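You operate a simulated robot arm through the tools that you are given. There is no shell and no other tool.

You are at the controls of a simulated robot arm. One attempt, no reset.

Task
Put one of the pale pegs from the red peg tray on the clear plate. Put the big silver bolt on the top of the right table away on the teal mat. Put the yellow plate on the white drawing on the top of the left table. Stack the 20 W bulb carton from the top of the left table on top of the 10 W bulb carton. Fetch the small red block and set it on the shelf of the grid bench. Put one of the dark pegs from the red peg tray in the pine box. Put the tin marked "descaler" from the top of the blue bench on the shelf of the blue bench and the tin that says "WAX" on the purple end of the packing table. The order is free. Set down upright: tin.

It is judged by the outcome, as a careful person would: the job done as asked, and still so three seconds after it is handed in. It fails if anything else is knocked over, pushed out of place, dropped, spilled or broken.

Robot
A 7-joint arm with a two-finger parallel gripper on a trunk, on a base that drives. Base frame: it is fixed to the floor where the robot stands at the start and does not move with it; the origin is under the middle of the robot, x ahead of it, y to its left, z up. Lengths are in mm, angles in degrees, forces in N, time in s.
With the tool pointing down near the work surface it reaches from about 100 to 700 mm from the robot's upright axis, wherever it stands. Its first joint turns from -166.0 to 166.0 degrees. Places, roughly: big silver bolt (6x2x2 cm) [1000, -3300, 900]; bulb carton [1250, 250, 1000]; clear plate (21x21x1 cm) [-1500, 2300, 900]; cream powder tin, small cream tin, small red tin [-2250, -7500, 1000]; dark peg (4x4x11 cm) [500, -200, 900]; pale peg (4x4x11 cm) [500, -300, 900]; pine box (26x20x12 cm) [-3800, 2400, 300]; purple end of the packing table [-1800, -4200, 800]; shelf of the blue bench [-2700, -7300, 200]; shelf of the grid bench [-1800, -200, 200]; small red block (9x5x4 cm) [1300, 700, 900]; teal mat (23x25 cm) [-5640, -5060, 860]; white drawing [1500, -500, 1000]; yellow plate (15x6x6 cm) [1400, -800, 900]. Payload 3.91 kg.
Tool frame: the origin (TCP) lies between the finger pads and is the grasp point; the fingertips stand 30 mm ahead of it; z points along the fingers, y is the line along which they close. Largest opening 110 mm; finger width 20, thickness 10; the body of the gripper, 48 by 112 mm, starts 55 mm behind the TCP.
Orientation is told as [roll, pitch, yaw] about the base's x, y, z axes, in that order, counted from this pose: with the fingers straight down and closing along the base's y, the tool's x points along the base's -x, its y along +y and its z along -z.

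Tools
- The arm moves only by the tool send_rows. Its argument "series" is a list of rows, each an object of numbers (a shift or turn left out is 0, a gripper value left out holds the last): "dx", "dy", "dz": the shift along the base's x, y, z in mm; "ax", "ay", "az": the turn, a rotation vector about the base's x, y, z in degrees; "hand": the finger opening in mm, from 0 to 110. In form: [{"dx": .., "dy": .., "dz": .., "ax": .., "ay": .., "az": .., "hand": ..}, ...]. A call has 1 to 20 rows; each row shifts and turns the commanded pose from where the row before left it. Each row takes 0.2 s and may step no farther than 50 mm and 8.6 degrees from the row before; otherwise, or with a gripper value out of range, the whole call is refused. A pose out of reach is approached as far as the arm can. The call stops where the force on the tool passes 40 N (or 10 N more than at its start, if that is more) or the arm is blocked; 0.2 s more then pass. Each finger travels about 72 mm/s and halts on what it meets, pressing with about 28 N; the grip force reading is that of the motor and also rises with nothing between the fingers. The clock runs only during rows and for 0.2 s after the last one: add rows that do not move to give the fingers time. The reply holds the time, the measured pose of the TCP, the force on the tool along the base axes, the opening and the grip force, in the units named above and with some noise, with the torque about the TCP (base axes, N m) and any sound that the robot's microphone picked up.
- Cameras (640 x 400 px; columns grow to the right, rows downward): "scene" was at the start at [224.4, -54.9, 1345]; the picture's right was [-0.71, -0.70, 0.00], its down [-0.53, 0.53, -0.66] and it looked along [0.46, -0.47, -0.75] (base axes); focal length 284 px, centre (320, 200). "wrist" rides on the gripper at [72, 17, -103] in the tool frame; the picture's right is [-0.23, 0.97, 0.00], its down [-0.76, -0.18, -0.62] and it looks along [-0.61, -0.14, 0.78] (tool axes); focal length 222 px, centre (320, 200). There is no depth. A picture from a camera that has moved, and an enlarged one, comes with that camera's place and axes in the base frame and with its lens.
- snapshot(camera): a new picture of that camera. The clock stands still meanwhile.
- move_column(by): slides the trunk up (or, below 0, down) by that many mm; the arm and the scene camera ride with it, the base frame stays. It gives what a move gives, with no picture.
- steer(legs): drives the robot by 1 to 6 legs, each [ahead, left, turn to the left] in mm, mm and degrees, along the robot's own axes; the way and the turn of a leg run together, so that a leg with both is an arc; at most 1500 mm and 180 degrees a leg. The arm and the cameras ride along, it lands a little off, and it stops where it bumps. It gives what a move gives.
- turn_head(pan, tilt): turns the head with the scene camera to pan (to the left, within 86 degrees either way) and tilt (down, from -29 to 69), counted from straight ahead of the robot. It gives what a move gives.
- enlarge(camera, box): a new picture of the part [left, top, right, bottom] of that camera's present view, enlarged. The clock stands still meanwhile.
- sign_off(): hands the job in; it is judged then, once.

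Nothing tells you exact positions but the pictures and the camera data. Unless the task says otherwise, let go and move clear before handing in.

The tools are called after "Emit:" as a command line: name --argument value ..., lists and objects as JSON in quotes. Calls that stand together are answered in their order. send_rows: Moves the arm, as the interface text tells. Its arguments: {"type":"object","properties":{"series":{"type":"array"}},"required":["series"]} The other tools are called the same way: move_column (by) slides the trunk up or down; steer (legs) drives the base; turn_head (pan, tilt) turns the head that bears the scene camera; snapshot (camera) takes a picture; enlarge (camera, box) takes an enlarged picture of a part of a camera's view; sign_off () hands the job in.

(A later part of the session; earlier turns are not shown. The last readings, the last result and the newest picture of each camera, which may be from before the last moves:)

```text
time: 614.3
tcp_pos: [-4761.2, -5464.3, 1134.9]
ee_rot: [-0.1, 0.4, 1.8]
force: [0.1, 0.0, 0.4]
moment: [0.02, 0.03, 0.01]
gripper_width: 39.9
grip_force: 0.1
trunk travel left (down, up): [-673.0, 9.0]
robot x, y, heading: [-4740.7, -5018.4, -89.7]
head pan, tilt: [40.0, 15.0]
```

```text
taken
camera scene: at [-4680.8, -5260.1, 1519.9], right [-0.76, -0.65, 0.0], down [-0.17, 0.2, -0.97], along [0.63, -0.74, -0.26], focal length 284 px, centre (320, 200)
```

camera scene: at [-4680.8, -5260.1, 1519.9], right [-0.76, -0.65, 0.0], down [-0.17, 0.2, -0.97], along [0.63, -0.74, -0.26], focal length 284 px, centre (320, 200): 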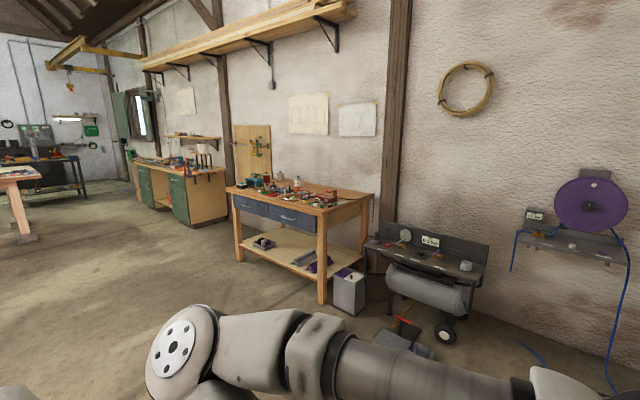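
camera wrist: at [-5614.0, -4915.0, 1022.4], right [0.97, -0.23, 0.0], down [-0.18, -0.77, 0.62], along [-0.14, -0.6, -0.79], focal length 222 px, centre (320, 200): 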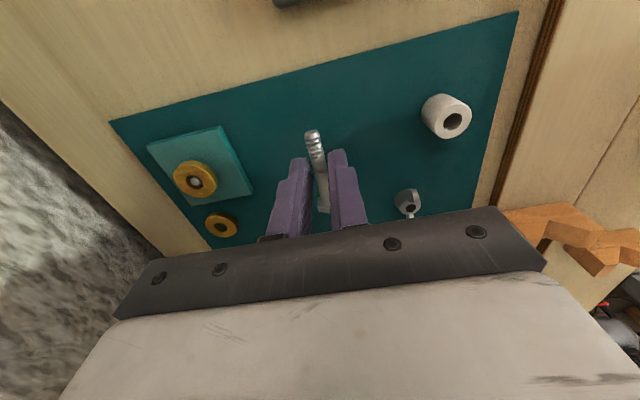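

Emit:
steer --legs '[[500, 0, 0], [0, 1200, 0], [0, 1250, 0]]'

Emit:
turn_head --pan 0 --tilt 20

Emit:
snapshot --camera "scene"

```text
time: 636.1
tcp_pos: [-2283.5, -5940.7, 1134.6]
ee_rot: [0.0, 0.4, 2.5]
force: [0.5, 0.2, -0.2]
moment: [0.04, -0.04, -0.01]
gripper_width: 40.0
grip_force: 0.0
trunk travel left (down, up): [-673.0, 9.0]
robot x, y, heading: [-2269.1, -5498.7, -88.9]
head pan, tilt: [40.0, 15.0]
```

```text
time: 637.1
tcp_pos: [-2283.4, -5939.3, 1135.0]
ee_rot: [0.0, 0.5, 2.4]
force: [-0.7, -0.3, 0.6]
moment: [-0.01, 0.0, -0.03]
gripper_width: 40.1
grip_force: 0.0
trunk travel left (down, up): [-673.0, 9.0]
robot x, y, heading: [-2270.2, -5496.2, -88.9]
head pan, tilt: [0.0, 20.0]
```

```text
taken
camera scene: at [-2263.4, -5757.9, 1511.8], right [-1.0, -0.02, 0.0], down [-0.01, 0.34, -0.94], along [0.02, -0.94, -0.34], focal length 284 px, centre (320, 200)
```

scene: 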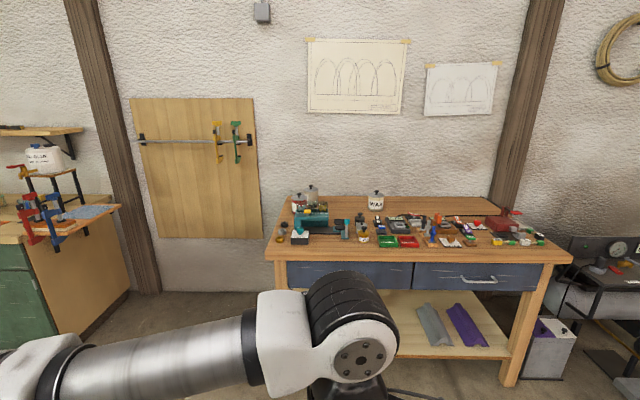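

Emit:
enlarge --camera "scene" --box '[260, 170, 420, 270]'

Emit:
enlarge --camera "scene" --box '[400, 180, 580, 292]'

Emit:
enlarge --camera "scene" --box '[280, 180, 340, 218]'

```text
4.00 times, centred on (340, 220) of scene
camera zoom: at [-2263.4, -5757.9, 1511.8], right [-1.0, -0.02, 0.0], down [-0.01, 0.34, -0.94], along [0.02, -0.94, -0.34], focal length 1137 px, centre (240, 120)
```

zoom: 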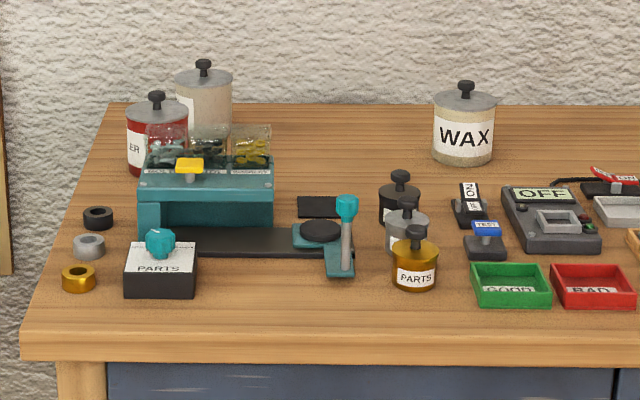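

```text
3.56 times, centred on (490, 236) of scene
camera zoom: at [-2263.4, -5757.9, 1511.8], right [-1.0, -0.02, 0.0], down [-0.01, 0.34, -0.94], along [0.02, -0.94, -0.34], focal length 1011 px, centre (-284, 72)
```

zoom: 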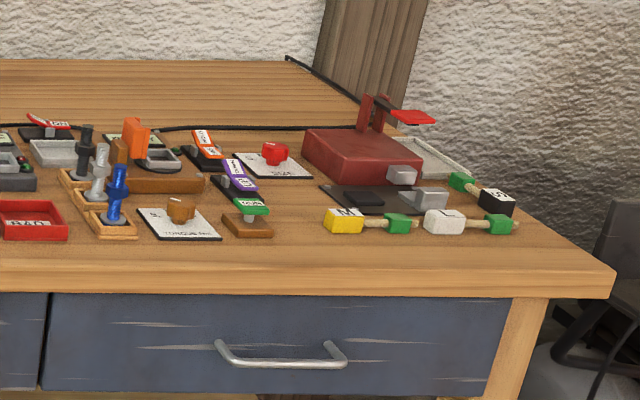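

```text
10.53 times, centred on (310, 199) of scene
camera zoom: at [-2263.4, -5757.9, 1511.8], right [-1.0, -0.02, 0.0], down [-0.01, 0.34, -0.94], along [0.02, -0.94, -0.34], focal length 2993 px, centre (425, 210)
```

zoom: 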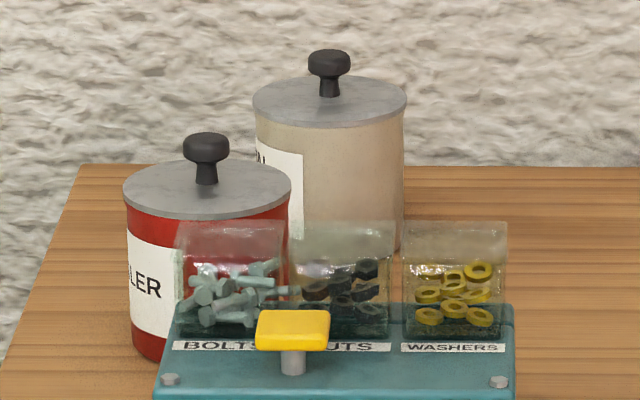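

The red tin shows "…LER" and the tall cream one's label is turned away. I'll move to see both labels clearly from the left side.

Emit:
steer --legs '[[0, 600, 0]]'

Emit:
turn_head --pan -25 --tilt 20

Emit:
snapshot --camera "scene"

```text
time: 642.3
tcp_pos: [-1679.7, -5928.5, 1135.0]
ee_rot: [0.0, 0.5, 2.4]
force: [-0.3, -0.1, 0.3]
moment: [-0.03, 0.0, -0.03]
gripper_width: 39.9
grip_force: 0.1
trunk travel left (down, up): [-673.0, 9.0]
robot x, y, heading: [-1664.0, -5481.6, -88.7]
head pan, tilt: [0.0, 20.0]
```

```text
time: 643.2
tcp_pos: [-1680.1, -5927.6, 1134.2]
ee_rot: [0.0, 0.5, 2.3]
force: [0.1, 0.4, 0.2]
moment: [0.02, 0.0, 0.0]
gripper_width: 40.1
grip_force: 0.1
trunk travel left (down, up): [-673.0, 9.0]
robot x, y, heading: [-1664.0, -5484.1, -89.0]
head pan, tilt: [-25.0, 20.0]
```

```text
taken
camera scene: at [-1699.7, -5737.7, 1511.8], right [-0.92, 0.4, 0.0], down [0.14, 0.31, -0.94], along [-0.38, -0.86, -0.34], focal length 284 px, centre (320, 200)
```

scene: 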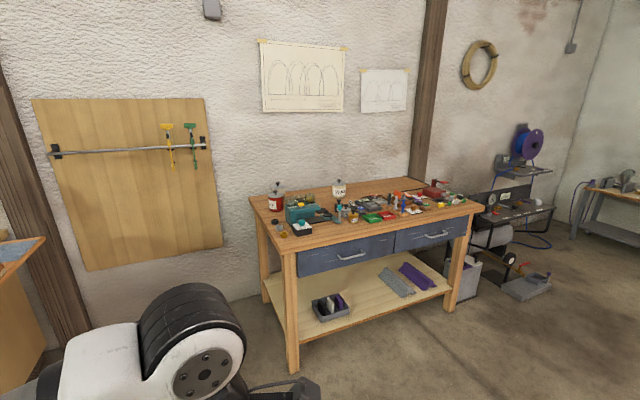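

Emit:
enlarge --camera "scene" --box '[255, 175, 305, 215]'

Emit:
enlarge --camera "scene" --box '[250, 170, 410, 270]'

Emit:
enlarge --camera "scene" --box '[250, 240, 460, 371]'

```text
10.00 times, centred on (280, 195) of scene
camera zoom: at [-1699.7, -5737.7, 1511.8], right [-0.92, 0.4, 0.0], down [0.14, 0.31, -0.94], along [-0.38, -0.86, -0.34], focal length 2844 px, centre (720, 250)
```

zoom: 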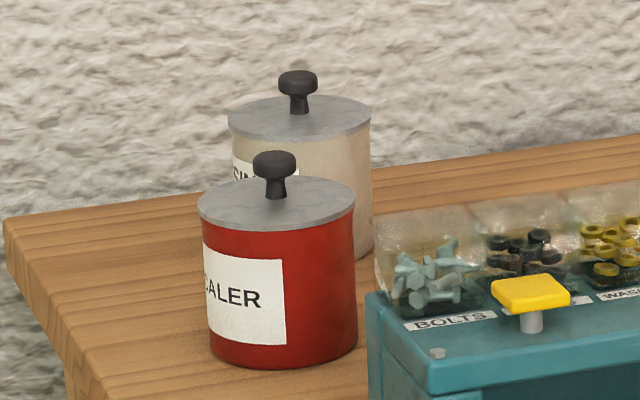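

```text
4.00 times, centred on (330, 220) of scene
camera zoom: at [-1699.7, -5737.7, 1511.8], right [-0.92, 0.4, 0.0], down [0.14, 0.31, -0.94], along [-0.38, -0.86, -0.34], focal length 1137 px, centre (280, 120)
```

zoom: 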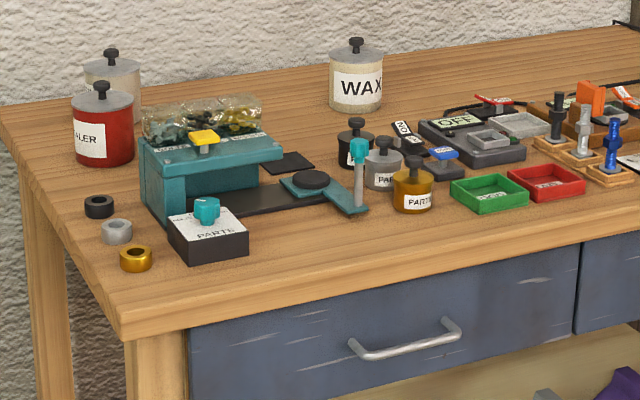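

```text
3.05 times, centred on (355, 306) of scene
camera zoom: at [-1699.7, -5737.7, 1511.8], right [-0.92, 0.4, 0.0], down [0.14, 0.31, -0.94], along [-0.38, -0.86, -0.34], focal length 867 px, centre (213, -122)
```

zoom: 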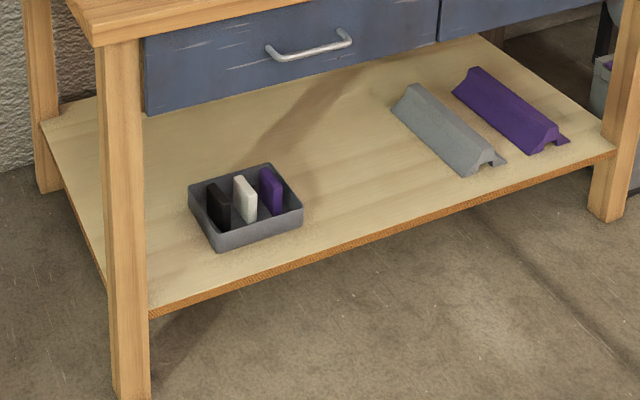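

Labels read: red = "(DES)CALER", small cream = "WAX", other cream = something "SIN". Measured: red tin lid centre ≈(−2111,−7332,950), WAX ≈(−2574,−7390,953); both ~92–96 mm wide, ~90 tall plus knob. Bench front edge y≈−6855. I'll align with the red tin and turn the hand to close along x.

Emit:
steer --legs '[[0, -420, -1], [420, 0, 0]]'

Emit:
send_rows --series '[{"az": -8.5, "hand": 110, "dy": -20}, {"az": -8.5, "dy": -20}, {"az": -8.5, "dy": -20}, {"az": -8.5, "dy": -20}, {"az": -8.5, "dy": -20}, {"az": -8.5, "dy": -20}, {"az": -8.5, "dy": -20}, {"az": -8.5, "dy": -20}, {"az": -8.5, "dy": -20}, {"az": -8.5, "dy": -20}, {"az": -6, "dy": -20}, {}]'

Emit:
turn_head --pan 0 --tilt 30

Emit:
snapshot --camera "scene"

Emit:
snapshot --camera "wrist"

```text
time: 649.2
tcp_pos: [-2102.5, -6353.0, 1134.5]
ee_rot: [0.0, 0.5, 1.6]
force: [-0.2, -0.6, 0.6]
moment: [0.02, 0.01, 0.03]
gripper_width: 40.2
grip_force: 0.1
trunk travel left (down, up): [-673.0, 9.0]
robot x, y, heading: [-2083.8, -5909.0, -89.6]
head pan, tilt: [-25.0, 20.0]
```

```text
time: 651.8
tcp_pos: [-2103.1, -6572.3, 1135.0]
ee_rot: [0.0, 0.4, -89.4]
force: [-0.3, -1.2, 0.6]
moment: [0.03, 0.0, 0.04]
gripper_width: 110.0
grip_force: 0.1
trunk travel left (down, up): [-673.0, 9.0]
robot x, y, heading: [-2080.4, -5911.0, -89.5]
head pan, tilt: [-25.0, 20.0]
```

```text
time: 652.7
tcp_pos: [-2104.5, -6571.7, 1135.5]
ee_rot: [-0.2, 0.5, -89.4]
force: [0.7, -0.7, 0.5]
moment: [-0.01, 0.01, 0.0]
gripper_width: 109.9
grip_force: 0.1
trunk travel left (down, up): [-673.0, 9.0]
robot x, y, heading: [-2083.1, -5912.0, -89.5]
head pan, tilt: [0.0, 30.0]
```

```text
taken
camera scene: at [-2081.0, -6168.5, 1495.8], right [-1.0, -0.01, 0.0], down [0.0, 0.5, -0.87], along [0.0, -0.87, -0.5], focal length 284 px, centre (320, 200)
```

scene: 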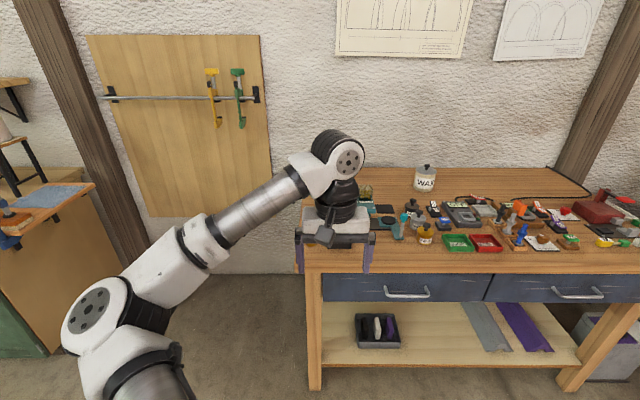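

```text
taken
camera wrist: at [-2087.0, -6500.9, 1238.5], right [0.98, -0.22, 0.0], down [-0.17, -0.77, 0.62], along [-0.14, -0.6, -0.79], focal length 222 px, centre (320, 200)
```

wrist: 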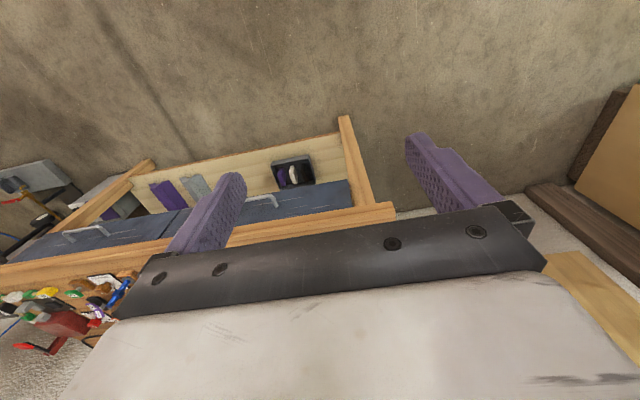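

Emit:
steer --legs '[[525, 0, 0]]'

Emit:
snapshot --camera "wrist"

Emit:
snapshot --camera "scene"

```text
time: 655.6
tcp_pos: [-2104.5, -7081.1, 1133.9]
ee_rot: [0.0, 0.5, -89.5]
force: [0.1, -0.4, -0.3]
moment: [0.02, -0.03, -0.02]
gripper_width: 109.9
grip_force: 0.0
trunk travel left (down, up): [-673.0, 9.0]
robot x, y, heading: [-2078.3, -6416.2, -89.8]
head pan, tilt: [0.0, 30.0]
```

```text
taken
camera wrist: at [-2087.0, -7010.1, 1238.3], right [0.98, -0.22, 0.0], down [-0.17, -0.77, 0.62], along [-0.14, -0.6, -0.79], focal length 222 px, centre (320, 200)
```

wrist: 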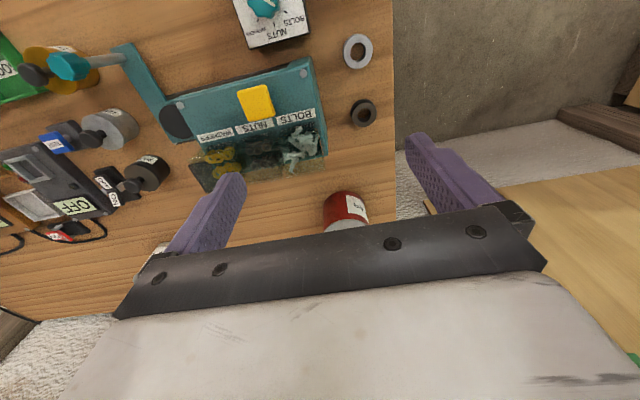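

```text
taken
camera scene: at [-2079.7, -6677.8, 1495.6], right [-1.0, 0.0, 0.0], down [0.0, 0.5, -0.87], along [0.0, -0.87, -0.5], focal length 284 px, centre (320, 200)
```

scene: 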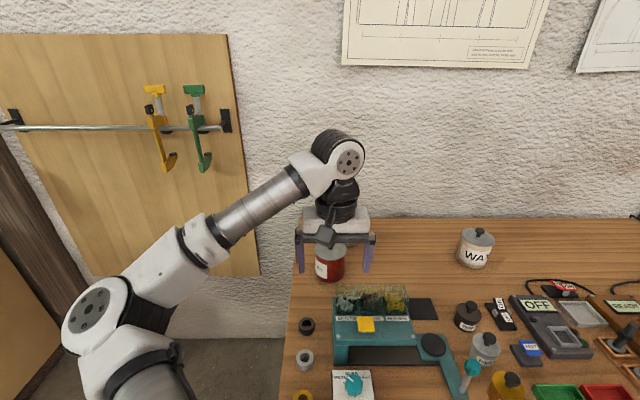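

Emit:
send_rows --series '[{"dy": -40}, {"dy": -40}, {"dy": -40}, {"dy": -40}, {"dz": -30, "dy": -20}, {}]'

Emit:
snapshot --camera "wrist"

Emit:
enlarge --camera "scene" --box '[270, 200, 390, 300]'

```text
time: 657.0
tcp_pos: [-2105.0, -7259.5, 1105.6]
ee_rot: [0.0, 0.4, -89.5]
force: [-0.2, 0.1, -0.3]
moment: [0.02, -0.01, 0.01]
gripper_width: 109.8
grip_force: 0.0
trunk travel left (down, up): [-673.0, 9.0]
robot x, y, heading: [-2076.9, -6416.9, -89.9]
head pan, tilt: [0.0, 30.0]
```

```text
taken
camera wrist: at [-2087.3, -7189.0, 1209.3], right [0.98, -0.22, 0.0], down [-0.17, -0.77, 0.62], along [-0.14, -0.6, -0.79], focal length 222 px, centre (320, 200)
```

wrist: 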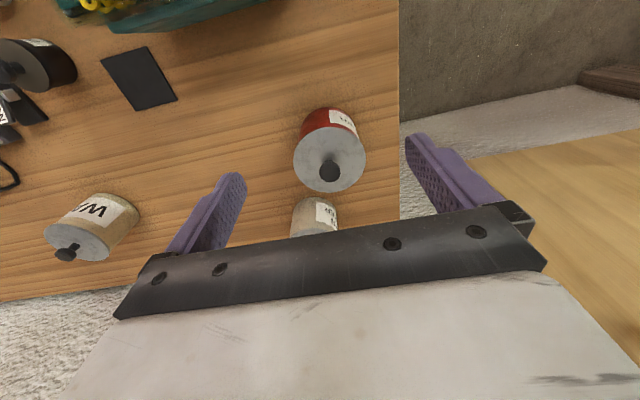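

```text
4.00 times, centred on (330, 250) of scene
camera zoom: at [-2079.7, -6676.9, 1495.8], right [-1.0, 0.0, 0.0], down [0.0, 0.5, -0.87], along [0.0, -0.87, -0.5], focal length 1137 px, centre (280, 0)
```

zoom: 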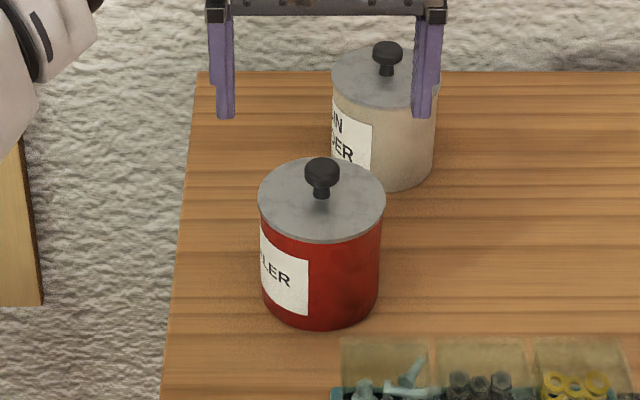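

Red tin lid centre (−2105.5, −7326), lid Ø ≈95 mm. Moving over it and straddling it with the fingers fully open.

Emit:
send_rows --series '[{"dy": -35}, {"dy": -31, "dx": -0.5}, {"dz": -40}, {}]'

Emit:
snapshot --camera "wrist"

Emit:
enlarge --camera "scene" --box '[270, 170, 390, 290]'

```text
time: 658.0
tcp_pos: [-2103.9, -7326.9, 1063.4]
ee_rot: [-0.1, 0.4, -89.6]
force: [0.5, -0.8, -0.1]
moment: [0.01, -0.02, -0.02]
gripper_width: 110.1
grip_force: 0.1
trunk travel left (down, up): [-673.0, 9.0]
robot x, y, heading: [-2079.4, -6414.9, -89.8]
head pan, tilt: [0.0, 30.0]
```

```text
taken
camera wrist: at [-2086.1, -7255.9, 1168.3], right [0.98, -0.22, 0.0], down [-0.17, -0.77, 0.62], along [-0.14, -0.6, -0.79], focal length 222 px, centre (320, 200)
```

wrist: 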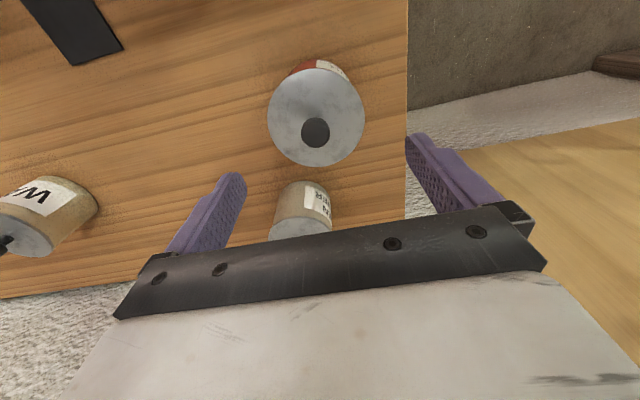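

```text
3.33 times, centred on (330, 230) of scene
camera zoom: at [-2080.0, -6676.9, 1495.8], right [-1.0, 0.0, 0.0], down [0.0, 0.5, -0.87], along [0.0, -0.87, -0.5], focal length 948 px, centre (287, 100)
```

zoom: 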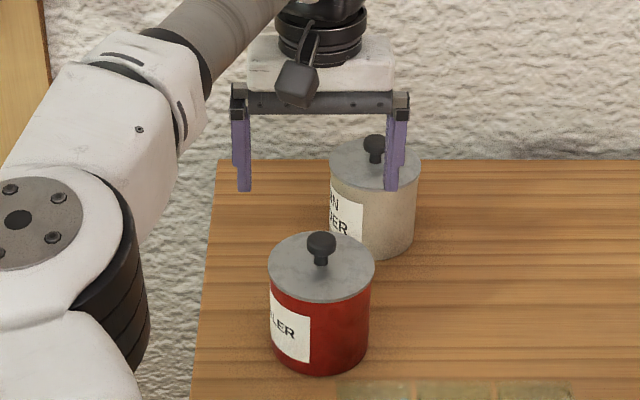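

Emit:
send_rows --series '[{"dx": -2, "dy": 2, "dz": -30}, {"dz": -25}, {}]'

Emit:
snapshot --camera "wrist"

Emit:
enlarge --camera "scene" --box '[270, 190, 390, 290]'

```text
time: 658.8
tcp_pos: [-2107.8, -7324.7, 1009.3]
ee_rot: [0.0, 0.5, -89.6]
force: [-0.4, 0.6, 0.0]
moment: [-0.01, 0.01, 0.0]
gripper_width: 109.9
grip_force: 0.1
trunk travel left (down, up): [-673.0, 9.0]
robot x, y, heading: [-2081.1, -6414.4, -89.9]
head pan, tilt: [0.0, 30.0]
```

```text
taken
camera wrist: at [-2089.5, -7253.7, 1114.0], right [0.98, -0.22, 0.0], down [-0.17, -0.77, 0.62], along [-0.14, -0.6, -0.79], focal length 222 px, centre (320, 200)
```

wrist: 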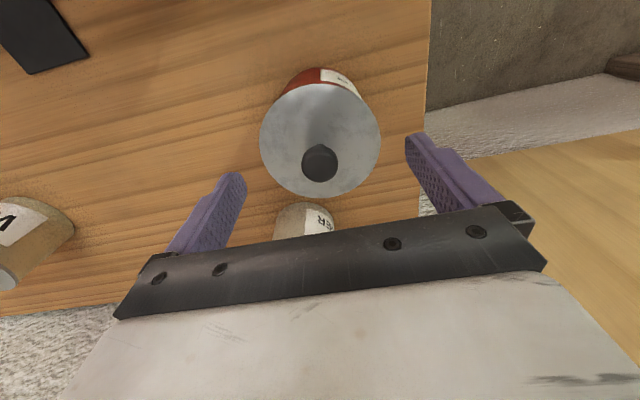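

```text
4.00 times, centred on (330, 240) of scene
camera zoom: at [-2079.7, -6677.2, 1495.8], right [-1.0, 0.0, 0.0], down [0.0, 0.5, -0.87], along [0.0, -0.87, -0.5], focal length 1137 px, centre (280, 40)
```

zoom: 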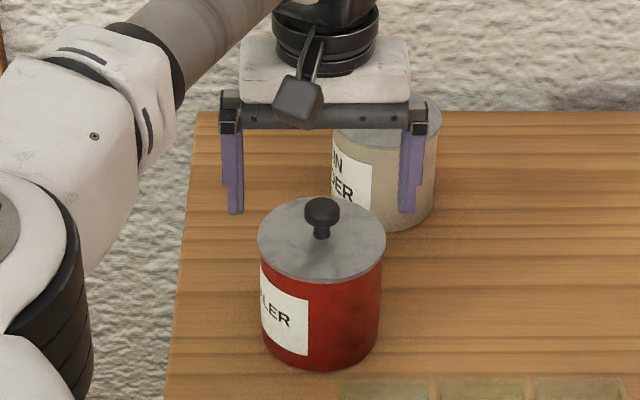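

Emit:
send_rows --series '[{"dy": -4, "dz": -20}, {"dz": -20}, {"dz": -15}, {"dz": -12}, {}]'

Emit:
snapshot --camera "wrist"

Emit:
enlarge --camera "scene" --box '[270, 200, 390, 300]'

```text
time: 660.0
tcp_pos: [-2107.7, -7328.4, 943.0]
ee_rot: [0.1, 0.5, -89.7]
force: [-0.2, -0.2, 0.3]
moment: [0.0, 0.0, 0.03]
gripper_width: 109.9
grip_force: 0.0
trunk travel left (down, up): [-673.0, 9.0]
robot x, y, heading: [-2077.2, -6416.6, -89.7]
head pan, tilt: [0.0, 30.0]
```

```text
taken
camera wrist: at [-2089.1, -7257.3, 1046.6], right [0.98, -0.22, 0.0], down [-0.17, -0.77, 0.62], along [-0.14, -0.6, -0.79], focal length 222 px, centre (320, 200)
```

wrist: 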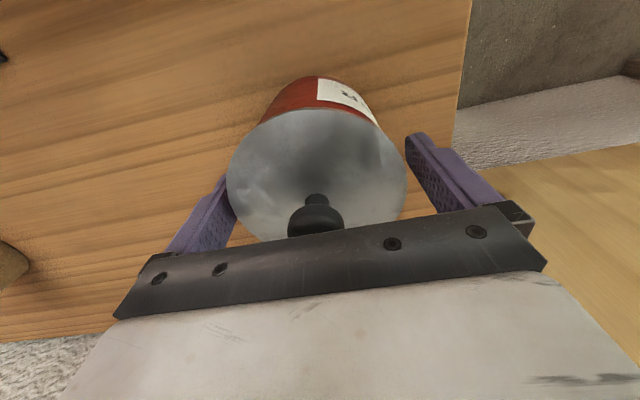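

```text
4.00 times, centred on (330, 250) of scene
camera zoom: at [-2079.7, -6677.2, 1495.7], right [-1.0, 0.0, 0.0], down [0.0, 0.5, -0.87], along [0.0, -0.87, -0.5], focal length 1137 px, centre (280, 0)
```

zoom: 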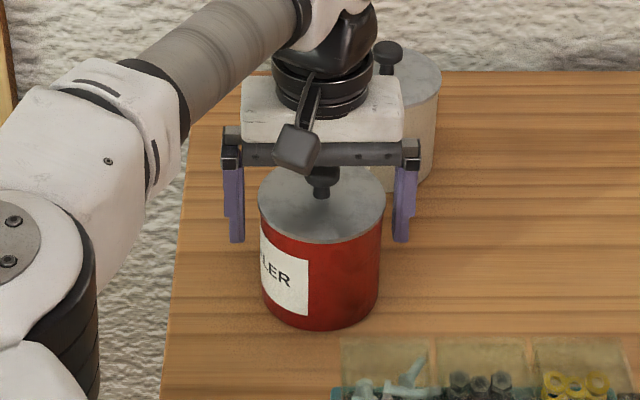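

Emit:
send_rows --series '[{"hand": 90}, {"hand": 0}, {}, {}, {}]'

Emit:
enlarge --camera "scene" --box '[270, 200, 390, 300]'

```text
time: 661.2
tcp_pos: [-2106.2, -7328.3, 943.1]
ee_rot: [0.0, 0.5, -89.6]
force: [-1.1, -0.3, -0.4]
moment: [-0.04, -0.03, -0.02]
gripper_width: 93.7
grip_force: 28.3
trunk travel left (down, up): [-673.0, 9.0]
robot x, y, heading: [-2079.4, -6417.0, -89.7]
head pan, tilt: [0.0, 30.0]
```

```text
4.00 times, centred on (330, 250) of scene
camera zoom: at [-2079.8, -6677.4, 1495.7], right [-1.0, 0.0, 0.0], down [0.0, 0.5, -0.87], along [0.0, -0.87, -0.5], focal length 1137 px, centre (280, 0)
```

zoom: 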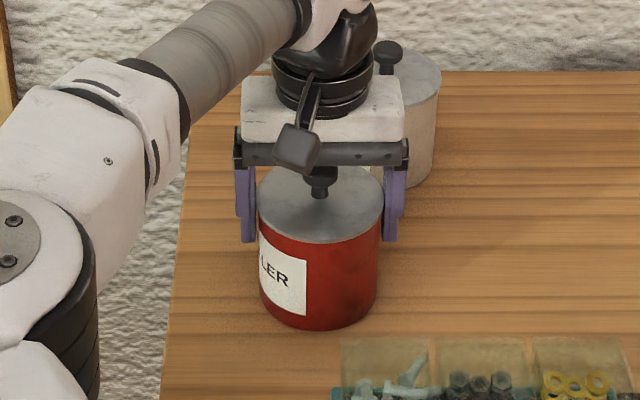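

Gripped at 93.7 mm. Lifting a little to check that lid and body come together.

Emit:
send_rows --series '[{"dz": 10}, {"dz": 15}, {}, {}]'

Emit:
enlarge --camera "scene" --box '[270, 200, 390, 300]'

```text
time: 662.2
tcp_pos: [-2107.4, -7328.9, 966.8]
ee_rot: [-0.1, 0.5, -89.6]
force: [-0.2, -0.2, -3.8]
moment: [-0.03, -0.02, 0.0]
gripper_width: 93.3
grip_force: 28.3
trunk travel left (down, up): [-673.0, 9.0]
robot x, y, heading: [-2082.8, -6423.2, -90.0]
head pan, tilt: [0.0, 30.0]
```

```text
4.00 times, centred on (330, 250) of scene
camera zoom: at [-2079.7, -6677.7, 1495.6], right [-1.0, 0.0, 0.0], down [0.0, 0.5, -0.87], along [0.0, -0.87, -0.5], focal length 1137 px, centre (280, 0)
```

zoom: 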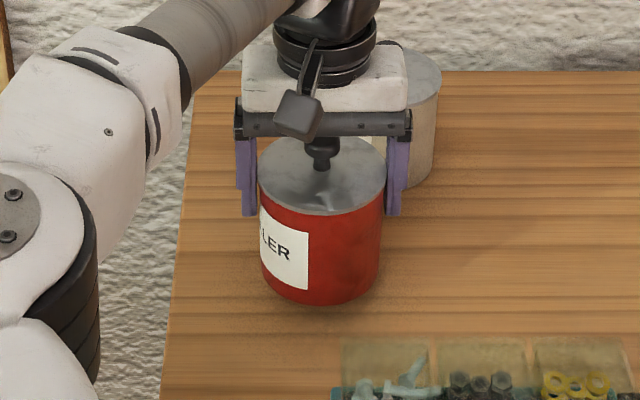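

The whole tin lifts (≈3.6 N). Raising over the organiser and retracting.

Emit:
send_rows --series '[{"dz": 35}, {"dz": 35}, {"dz": 35}, {"dz": 30}, {"dy": 40}, {"dy": 40}, {"dy": 40}, {"dy": 40}, {"dy": 40}, {"dy": 40}, {"dy": 30}, {}]'

Emit:
steer --legs '[[-500, 0, 0]]'

Emit:
steer --legs '[[0, -490, 0]]'

Emit:
snapshot --camera "scene"

```text
time: 664.8
tcp_pos: [-2107.5, -7058.2, 1101.9]
ee_rot: [0.0, 0.5, -89.7]
force: [0.0, 0.1, -4.2]
moment: [0.01, 0.0, 0.0]
gripper_width: 93.5
grip_force: 28.3
trunk travel left (down, up): [-673.0, 9.0]
robot x, y, heading: [-2079.5, -6418.9, -89.8]
head pan, tilt: [0.0, 30.0]
```

```text
time: 667.8
tcp_pos: [-2110.1, -6562.2, 1100.7]
ee_rot: [0.0, 0.5, -89.7]
force: [0.1, 0.0, -3.9]
moment: [-0.02, 0.01, -0.03]
gripper_width: 93.6
grip_force: 28.4
trunk travel left (down, up): [-673.0, 9.0]
robot x, y, heading: [-2080.8, -5921.9, -90.1]
head pan, tilt: [0.0, 30.0]
```

```text
time: 672.1
tcp_pos: [-2602.7, -6563.4, 1101.9]
ee_rot: [0.0, 0.5, -89.3]
force: [-0.2, 0.4, -3.4]
moment: [-0.03, -0.02, 0.01]
gripper_width: 93.2
grip_force: 27.6
trunk travel left (down, up): [-673.0, 9.0]
robot x, y, heading: [-2580.6, -5918.9, -89.7]
head pan, tilt: [0.0, 30.0]
```

```text
taken
camera scene: at [-2577.0, -6182.1, 1495.6], right [-1.0, -0.01, 0.0], down [0.0, 0.5, -0.87], along [0.01, -0.87, -0.5], focal length 284 px, centre (320, 200)
```

scene: 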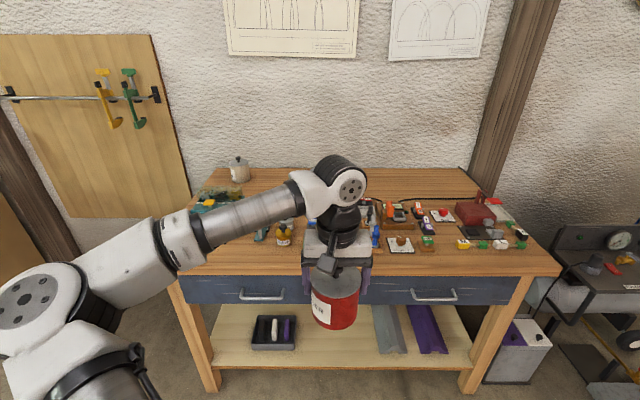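

Free shelf space is about x −2842…−2466; I'll place the tin at x≈−2650. Lowering the trunk.

Emit:
steer --legs '[[0, -45, 0]]'

Emit:
move_column --by -400

Emit:
move_column --by -150

Emit:
turn_head --pan 0 --tilt 20

Emit:
snapshot --camera "scene"

```text
time: 673.2
tcp_pos: [-2647.5, -6564.4, 1102.0]
ee_rot: [0.0, 0.5, -89.4]
force: [0.0, 0.3, -3.8]
moment: [0.0, 0.02, 0.01]
gripper_width: 93.2
grip_force: 28.0
trunk travel left (down, up): [-673.0, 9.0]
robot x, y, heading: [-2621.6, -5922.4, -89.7]
head pan, tilt: [0.0, 30.0]
```

```text
time: 677.0
tcp_pos: [-2648.1, -6564.3, 702.2]
ee_rot: [0.0, 0.5, -89.4]
force: [0.1, -0.8, -4.1]
moment: [0.0, 0.01, 0.02]
gripper_width: 93.5
grip_force: 28.1
trunk travel left (down, up): [-273.0, 409.0]
robot x, y, heading: [-2623.9, -5921.6, -89.6]
head pan, tilt: [0.0, 30.0]
```

```text
time: 678.8
tcp_pos: [-2647.5, -6563.9, 551.4]
ee_rot: [0.0, 0.5, -89.4]
force: [-0.7, 0.5, -4.1]
moment: [0.02, 0.01, 0.03]
gripper_width: 93.7
grip_force: 28.4
trunk travel left (down, up): [-123.0, 559.0]
robot x, y, heading: [-2623.3, -5921.9, -89.8]
head pan, tilt: [0.0, 30.0]
```

```text
time: 679.5
tcp_pos: [-2647.9, -6563.9, 551.2]
ee_rot: [0.0, 0.5, -89.3]
force: [-0.6, -0.2, -4.1]
moment: [-0.06, 0.0, -0.02]
gripper_width: 93.4
grip_force: 28.0
trunk travel left (down, up): [-123.0, 559.0]
robot x, y, heading: [-2622.2, -5922.6, -89.8]
head pan, tilt: [0.0, 20.0]
```

```text
taken
camera scene: at [-2621.7, -6184.9, 961.7], right [-1.0, -0.01, 0.0], down [0.0, 0.34, -0.94], along [0.01, -0.94, -0.34], focal length 284 px, centre (320, 200)
```

scene: 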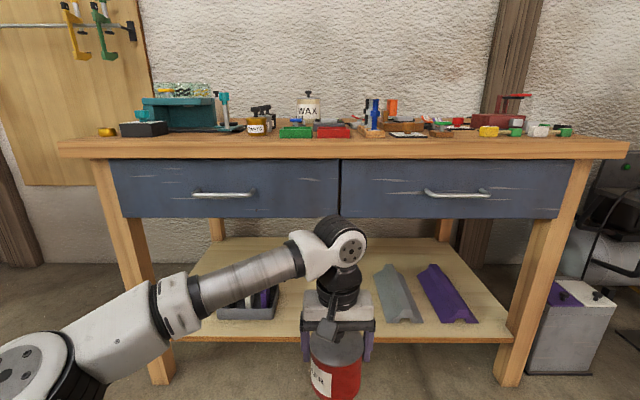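

Emit:
send_rows --series '[{"dy": -36}, {"dy": -36}, {"dy": -36}, {"dz": -41}, {"dz": -41}, {"dz": -41}, {"dz": -41}, {"dz": -41}, {}]'

Emit:
snapshot --camera "scene"

Emit:
snapshot --camera "wrist"

```text
time: 681.5
tcp_pos: [-2646.8, -6672.8, 349.0]
ee_rot: [-0.1, 0.5, -89.4]
force: [1.1, 0.1, -3.6]
moment: [0.0, -0.01, 0.02]
gripper_width: 93.2
grip_force: 28.0
trunk travel left (down, up): [-123.0, 559.0]
robot x, y, heading: [-2622.2, -5921.3, -89.7]
head pan, tilt: [0.0, 20.0]
```

```text
taken
camera scene: at [-2621.7, -6184.9, 961.7], right [-1.0, -0.01, 0.0], down [0.0, 0.34, -0.94], along [0.01, -0.94, -0.34], focal length 284 px, centre (320, 200)
```

scene: 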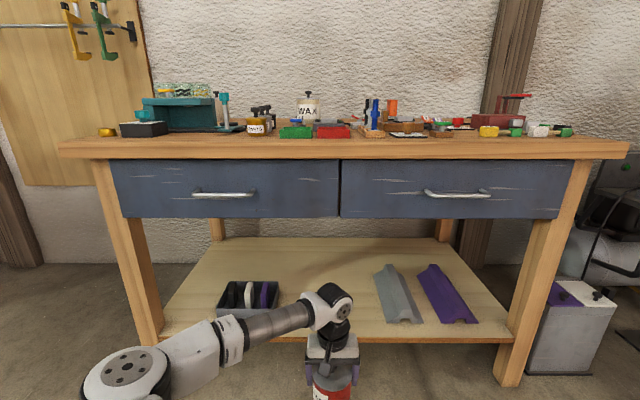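

```text
taken
camera wrist: at [-2629.4, -6601.3, 451.9], right [0.98, -0.22, 0.0], down [-0.17, -0.77, 0.62], along [-0.14, -0.6, -0.79], focal length 222 px, centre (320, 200)
```

wrist: 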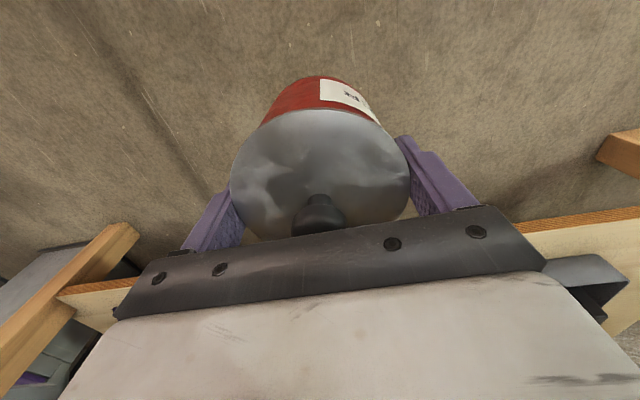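

Shelf top is ≈226. Tin bottom at ≈266 clears it; driving in.

Emit:
steer --legs '[[215, 0, 0]]'

Emit:
send_rows --series '[{"dy": -40}, {"dy": -40}, {"dy": -35}, {}]'

Emit:
snapshot --camera "scene"

Emit:
snapshot --camera "wrist"

```text
time: 683.2
tcp_pos: [-2644.3, -6890.9, 348.2]
ee_rot: [0.1, 0.5, -89.4]
force: [0.5, 0.2, -3.8]
moment: [0.05, -0.02, 0.02]
gripper_width: 93.4
grip_force: 28.2
trunk travel left (down, up): [-123.0, 559.0]
robot x, y, heading: [-2619.5, -6141.6, -89.4]
head pan, tilt: [0.0, 20.0]
```

```text
time: 684.2
tcp_pos: [-2647.8, -7005.7, 350.1]
ee_rot: [0.1, 0.6, -89.4]
force: [0.0, 0.1, -4.1]
moment: [0.02, 0.04, -0.01]
gripper_width: 93.4
grip_force: 28.1
trunk travel left (down, up): [-123.0, 559.0]
robot x, y, heading: [-2622.6, -6142.0, -89.3]
head pan, tilt: [0.0, 20.0]
```

```text
taken
camera scene: at [-2620.2, -6403.4, 961.7], right [-1.0, -0.01, 0.0], down [0.0, 0.34, -0.94], along [0.01, -0.94, -0.34], focal length 284 px, centre (320, 200)
```

scene: 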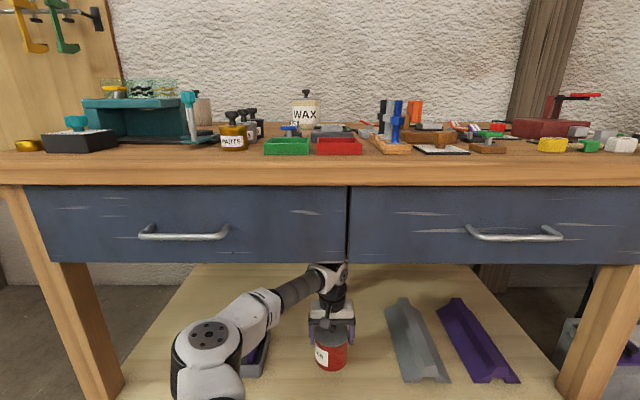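

```text
taken
camera wrist: at [-2629.9, -6935.3, 453.5], right [0.98, -0.22, 0.0], down [-0.17, -0.77, 0.62], along [-0.14, -0.6, -0.79], focal length 222 px, centre (320, 200)
```

wrist: 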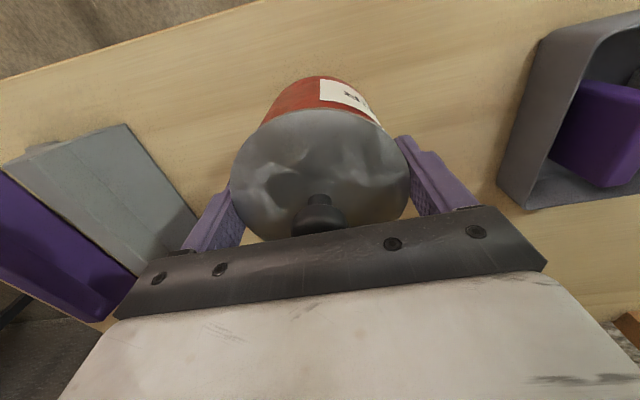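

Emit:
send_rows --series '[{"dz": -15}, {"dz": -12}, {"dz": -6}, {}]'

```text
time: 685.2
tcp_pos: [-2644.5, -7007.1, 315.7]
ee_rot: [0.0, 0.5, -89.4]
force: [0.2, -0.2, -3.4]
moment: [0.0, 0.01, -0.02]
gripper_width: 93.5
grip_force: 27.5
trunk travel left (down, up): [-123.0, 559.0]
robot x, y, heading: [-2620.3, -6137.8, -89.4]
head pan, tilt: [0.0, 20.0]
```

Emit:
send_rows --series '[{"dz": -3}, {"dz": -3}, {"dz": -2}, {}]'

Emit:
enlarge --camera "scene" --box '[260, 260, 420, 390]'

```text
time: 686.2
tcp_pos: [-2644.5, -7006.8, 308.5]
ee_rot: [0.0, 0.5, -89.4]
force: [-0.1, 0.7, -3.9]
moment: [0.0, 0.02, 0.02]
gripper_width: 93.6
grip_force: 27.5
trunk travel left (down, up): [-123.0, 559.0]
robot x, y, heading: [-2621.8, -6141.6, -89.5]
head pan, tilt: [0.0, 20.0]
```

```text
3.08 times, centred on (340, 325) of scene
camera zoom: at [-2620.2, -6403.4, 961.7], right [-1.0, -0.01, 0.0], down [0.0, 0.34, -0.94], along [0.01, -0.94, -0.34], focal length 875 px, centre (258, -185)
```

zoom: 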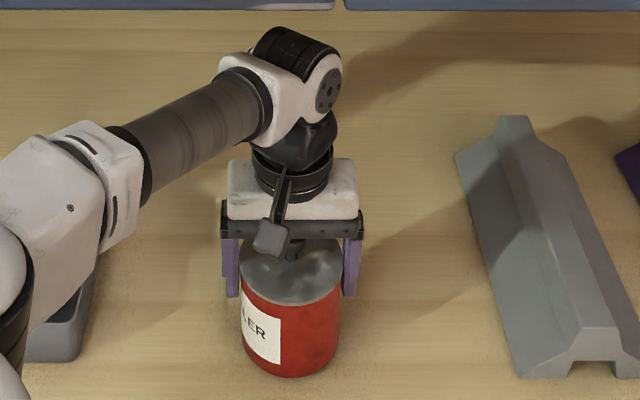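

Emit:
send_rows --series '[{"dz": -3}, {"dz": -2}, {"dz": -2}, {}]'

```text
time: 687.2
tcp_pos: [-2644.9, -7006.6, 302.9]
ee_rot: [-0.1, 0.5, -89.4]
force: [-0.2, 4.3, 8.3]
moment: [0.36, -0.39, 0.18]
gripper_width: 93.4
grip_force: 27.8
trunk travel left (down, up): [-123.0, 559.0]
robot x, y, heading: [-2619.9, -6140.5, -89.4]
head pan, tilt: [0.0, 20.0]
```

The tin stands on the shelf. Opening, rising just above the lid (staying below the drawers), then withdrawing straight back.

Emit:
send_rows --series '[{"dz": 1}, {"hand": 100}, {"hand": 110}, {}, {"dz": 10}, {"dz": 15}, {"dz": 15}, {"dz": 10}, {}]'

Emit:
snapshot --camera "wrist"

Emit:
enlarge --camera "scene" --box '[260, 250, 420, 390]'

```text
time: 689.2
tcp_pos: [-2644.6, -7005.8, 351.9]
ee_rot: [0.0, 0.5, -89.3]
force: [0.4, 0.2, -0.2]
moment: [-0.03, 0.01, -0.03]
gripper_width: 110.0
grip_force: 0.0
trunk travel left (down, up): [-123.0, 559.0]
robot x, y, heading: [-2622.8, -6143.2, -89.5]
head pan, tilt: [0.0, 20.0]
```

```text
taken
camera wrist: at [-2628.1, -6935.5, 456.0], right [0.98, -0.22, 0.0], down [-0.17, -0.77, 0.62], along [-0.14, -0.6, -0.79], focal length 222 px, centre (320, 200)
```

wrist: 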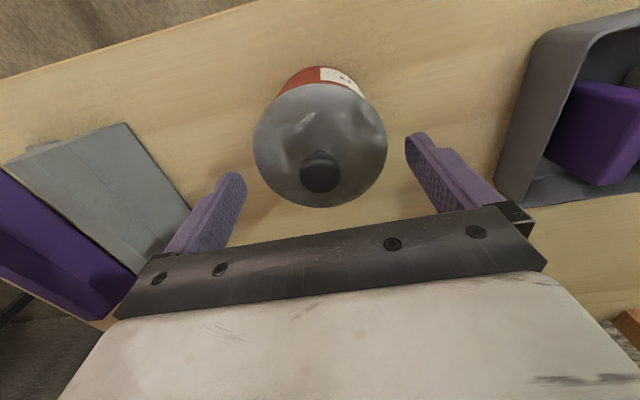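

```text
2.86 times, centred on (340, 320) of scene
camera zoom: at [-2620.2, -6403.2, 961.8], right [-1.0, -0.01, 0.0], down [0.0, 0.34, -0.94], along [0.01, -0.94, -0.34], focal length 812 px, centre (263, -143)
```

zoom: 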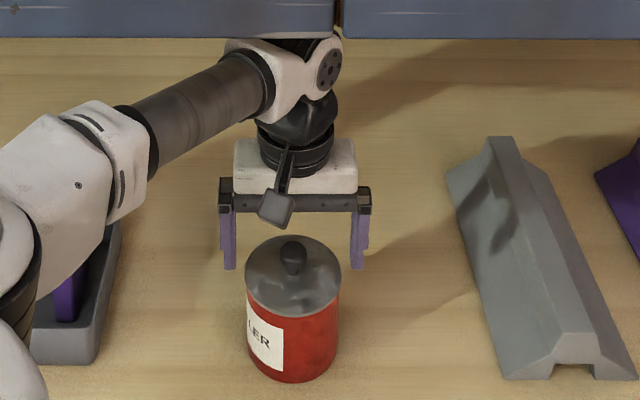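

Emit:
send_rows --series '[{"dy": 35}, {"dy": 35}, {"dy": 35}, {"dy": 35}, {"dy": 35}]'

Emit:
steer --legs '[[-300, 0, 0]]'

Emit:
snapshot --camera "scene"

```text
time: 690.4
tcp_pos: [-2647.6, -6831.4, 351.5]
ee_rot: [0.1, 0.4, -89.4]
force: [-0.1, 0.3, -0.5]
moment: [0.04, 0.02, 0.0]
gripper_width: 110.2
grip_force: 0.0
trunk travel left (down, up): [-123.0, 559.0]
robot x, y, heading: [-2618.4, -6138.8, -89.8]
head pan, tilt: [0.0, 20.0]
```

```text
time: 692.4
tcp_pos: [-2647.7, -6531.1, 351.0]
ee_rot: [0.0, 0.6, -89.4]
force: [0.5, 0.5, -0.3]
moment: [0.04, -0.01, 0.01]
gripper_width: 110.3
grip_force: 0.0
trunk travel left (down, up): [-123.0, 559.0]
robot x, y, heading: [-2626.5, -5841.9, -89.7]
head pan, tilt: [0.0, 20.0]
```

```text
taken
camera scene: at [-2622.2, -6102.6, 961.8], right [-1.0, -0.01, 0.0], down [0.0, 0.34, -0.94], along [0.01, -0.94, -0.34], focal length 284 px, centre (320, 200)
```

scene: 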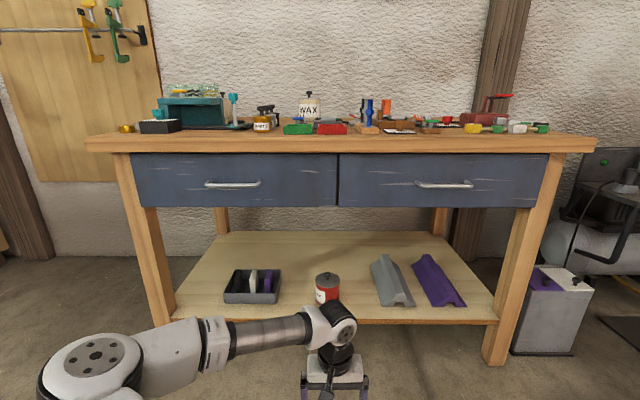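

Descaler done. Raising up for the WAX tin.

Emit:
move_column --by 400

Emit:
move_column --by 150

Emit:
send_rows --series '[{"dz": 45}, {"dz": 45}, {"dz": 45}, {"dz": 45}, {"dz": 45}, {}]'

Emit:
steer --legs '[[0, 80, 0], [520, 0, 0]]'

Emit:
turn_head --pan 0 --tilt 30

Emit:
snapshot --camera "scene"

Emit:
snapshot --camera "wrist"

```text
time: 696.2
tcp_pos: [-2650.1, -6532.7, 751.9]
ee_rot: [0.0, 0.5, -89.4]
force: [0.4, -0.2, 0.3]
moment: [0.03, 0.01, 0.02]
gripper_width: 110.0
grip_force: 0.1
trunk travel left (down, up): [-523.0, 159.0]
robot x, y, heading: [-2622.8, -5845.9, -89.5]
head pan, tilt: [0.0, 20.0]
```

```text
time: 698.0
tcp_pos: [-2649.0, -6531.8, 902.4]
ee_rot: [-0.1, 0.5, -89.4]
force: [0.6, 1.4, 0.4]
moment: [-0.04, 0.02, -0.02]
gripper_width: 110.2
grip_force: 0.1
trunk travel left (down, up): [-673.0, 9.0]
robot x, y, heading: [-2623.1, -5839.7, -89.9]
head pan, tilt: [0.0, 20.0]
```

```text
time: 699.4
tcp_pos: [-2650.0, -6531.0, 1126.1]
ee_rot: [-0.1, 0.4, -89.4]
force: [-0.7, 0.5, -0.3]
moment: [0.01, 0.01, 0.03]
gripper_width: 110.4
grip_force: 0.0
trunk travel left (down, up): [-673.0, 9.0]
robot x, y, heading: [-2624.2, -5843.7, -89.8]
head pan, tilt: [0.0, 20.0]
```

```text
time: 703.3
tcp_pos: [-2568.0, -7050.3, 1126.3]
ee_rot: [0.1, 0.5, -89.4]
force: [0.5, 0.2, -1.0]
moment: [0.02, 0.01, 0.01]
gripper_width: 110.2
grip_force: 0.0
trunk travel left (down, up): [-673.0, 9.0]
robot x, y, heading: [-2542.7, -6360.9, -89.7]
head pan, tilt: [0.0, 20.0]
```

```text
time: 704.0
tcp_pos: [-2567.9, -7052.2, 1127.1]
ee_rot: [0.0, 0.4, -89.3]
force: [0.0, 0.1, -0.3]
moment: [-0.02, 0.01, 0.0]
gripper_width: 109.9
grip_force: 0.0
trunk travel left (down, up): [-673.0, 9.0]
robot x, y, heading: [-2541.5, -6355.4, -89.7]
head pan, tilt: [0.0, 30.0]
```

```text
taken
camera scene: at [-2539.0, -6619.4, 1495.8], right [-1.0, -0.01, 0.0], down [0.0, 0.5, -0.87], along [0.0, -0.87, -0.5], focal length 284 px, centre (320, 200)
```

scene: 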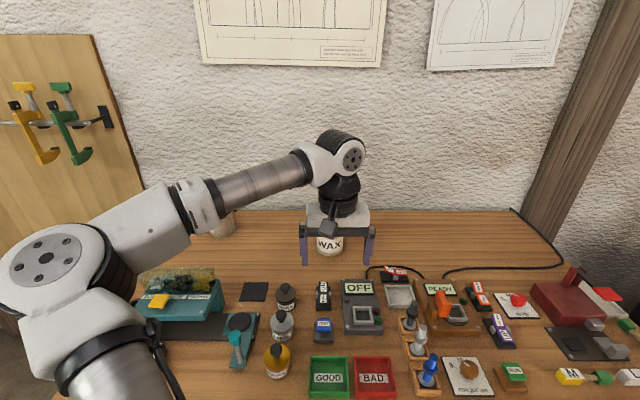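

```text
taken
camera wrist: at [-2550.3, -6980.2, 1230.9], right [0.98, -0.22, 0.0], down [-0.17, -0.77, 0.62], along [-0.14, -0.6, -0.79], focal length 222 px, centre (320, 200)
```

wrist: 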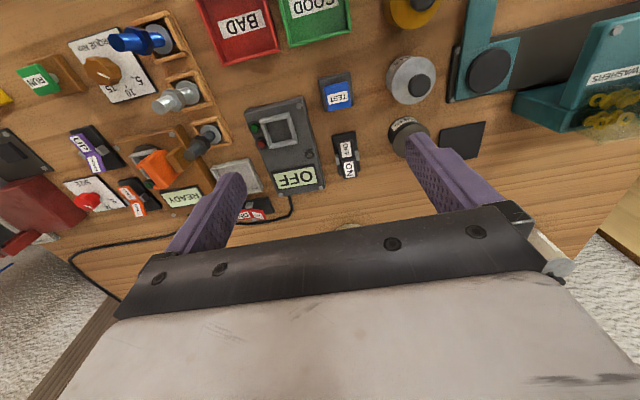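

Emit:
steer --legs '[[110, 0, 0]]'

Emit:
send_rows --series '[{"dy": -40}, {"dy": -40}, {"dy": -40}, {"dy": -20, "dz": -20}, {}]'

Emit:
snapshot --camera "wrist"

Emit:
enlarge --camera "scene" --box '[270, 190, 390, 290]'

```text
time: 705.2
tcp_pos: [-2567.7, -7163.4, 1126.7]
ee_rot: [0.0, 0.4, -89.4]
force: [0.1, -0.1, -0.9]
moment: [0.0, 0.01, -0.04]
gripper_width: 109.8
grip_force: 0.0
trunk travel left (down, up): [-673.0, 9.0]
robot x, y, heading: [-2540.3, -6470.4, -89.7]
head pan, tilt: [0.0, 30.0]
```

```text
time: 706.4
tcp_pos: [-2565.8, -7302.5, 1107.1]
ee_rot: [0.1, 0.5, -89.4]
force: [0.4, 0.5, 0.4]
moment: [0.0, 0.02, 0.0]
gripper_width: 109.9
grip_force: 0.1
trunk travel left (down, up): [-673.0, 9.0]
robot x, y, heading: [-2538.0, -6468.9, -89.6]
head pan, tilt: [0.0, 30.0]
```

```text
taken
camera wrist: at [-2549.1, -7231.9, 1210.4], right [0.98, -0.22, 0.0], down [-0.17, -0.77, 0.62], along [-0.14, -0.6, -0.79], focal length 222 px, centre (320, 200)
```

wrist: 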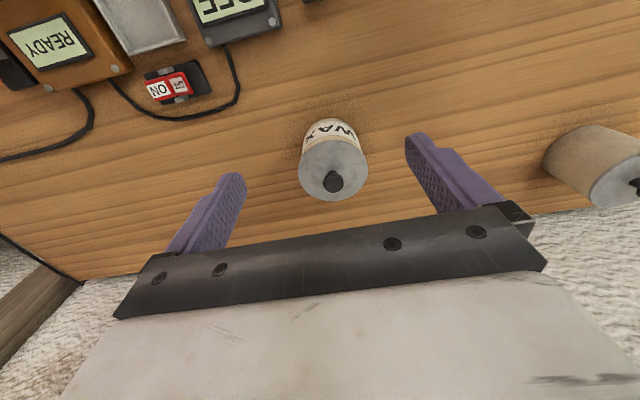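

```text
4.00 times, centred on (330, 240) of scene
camera zoom: at [-2538.6, -6730.3, 1495.8], right [-1.0, 0.0, 0.0], down [0.0, 0.5, -0.87], along [0.0, -0.87, -0.5], focal length 1137 px, centre (280, 40)
```

zoom: 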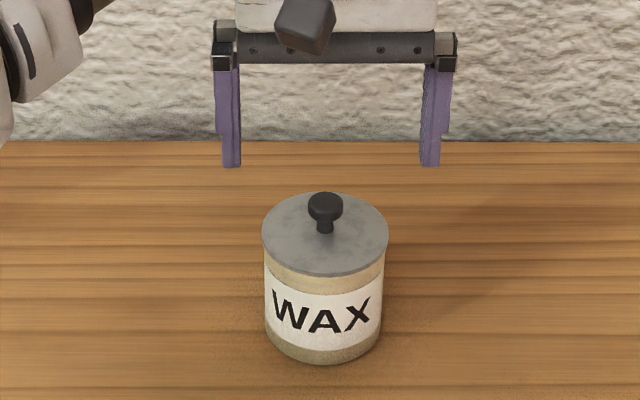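

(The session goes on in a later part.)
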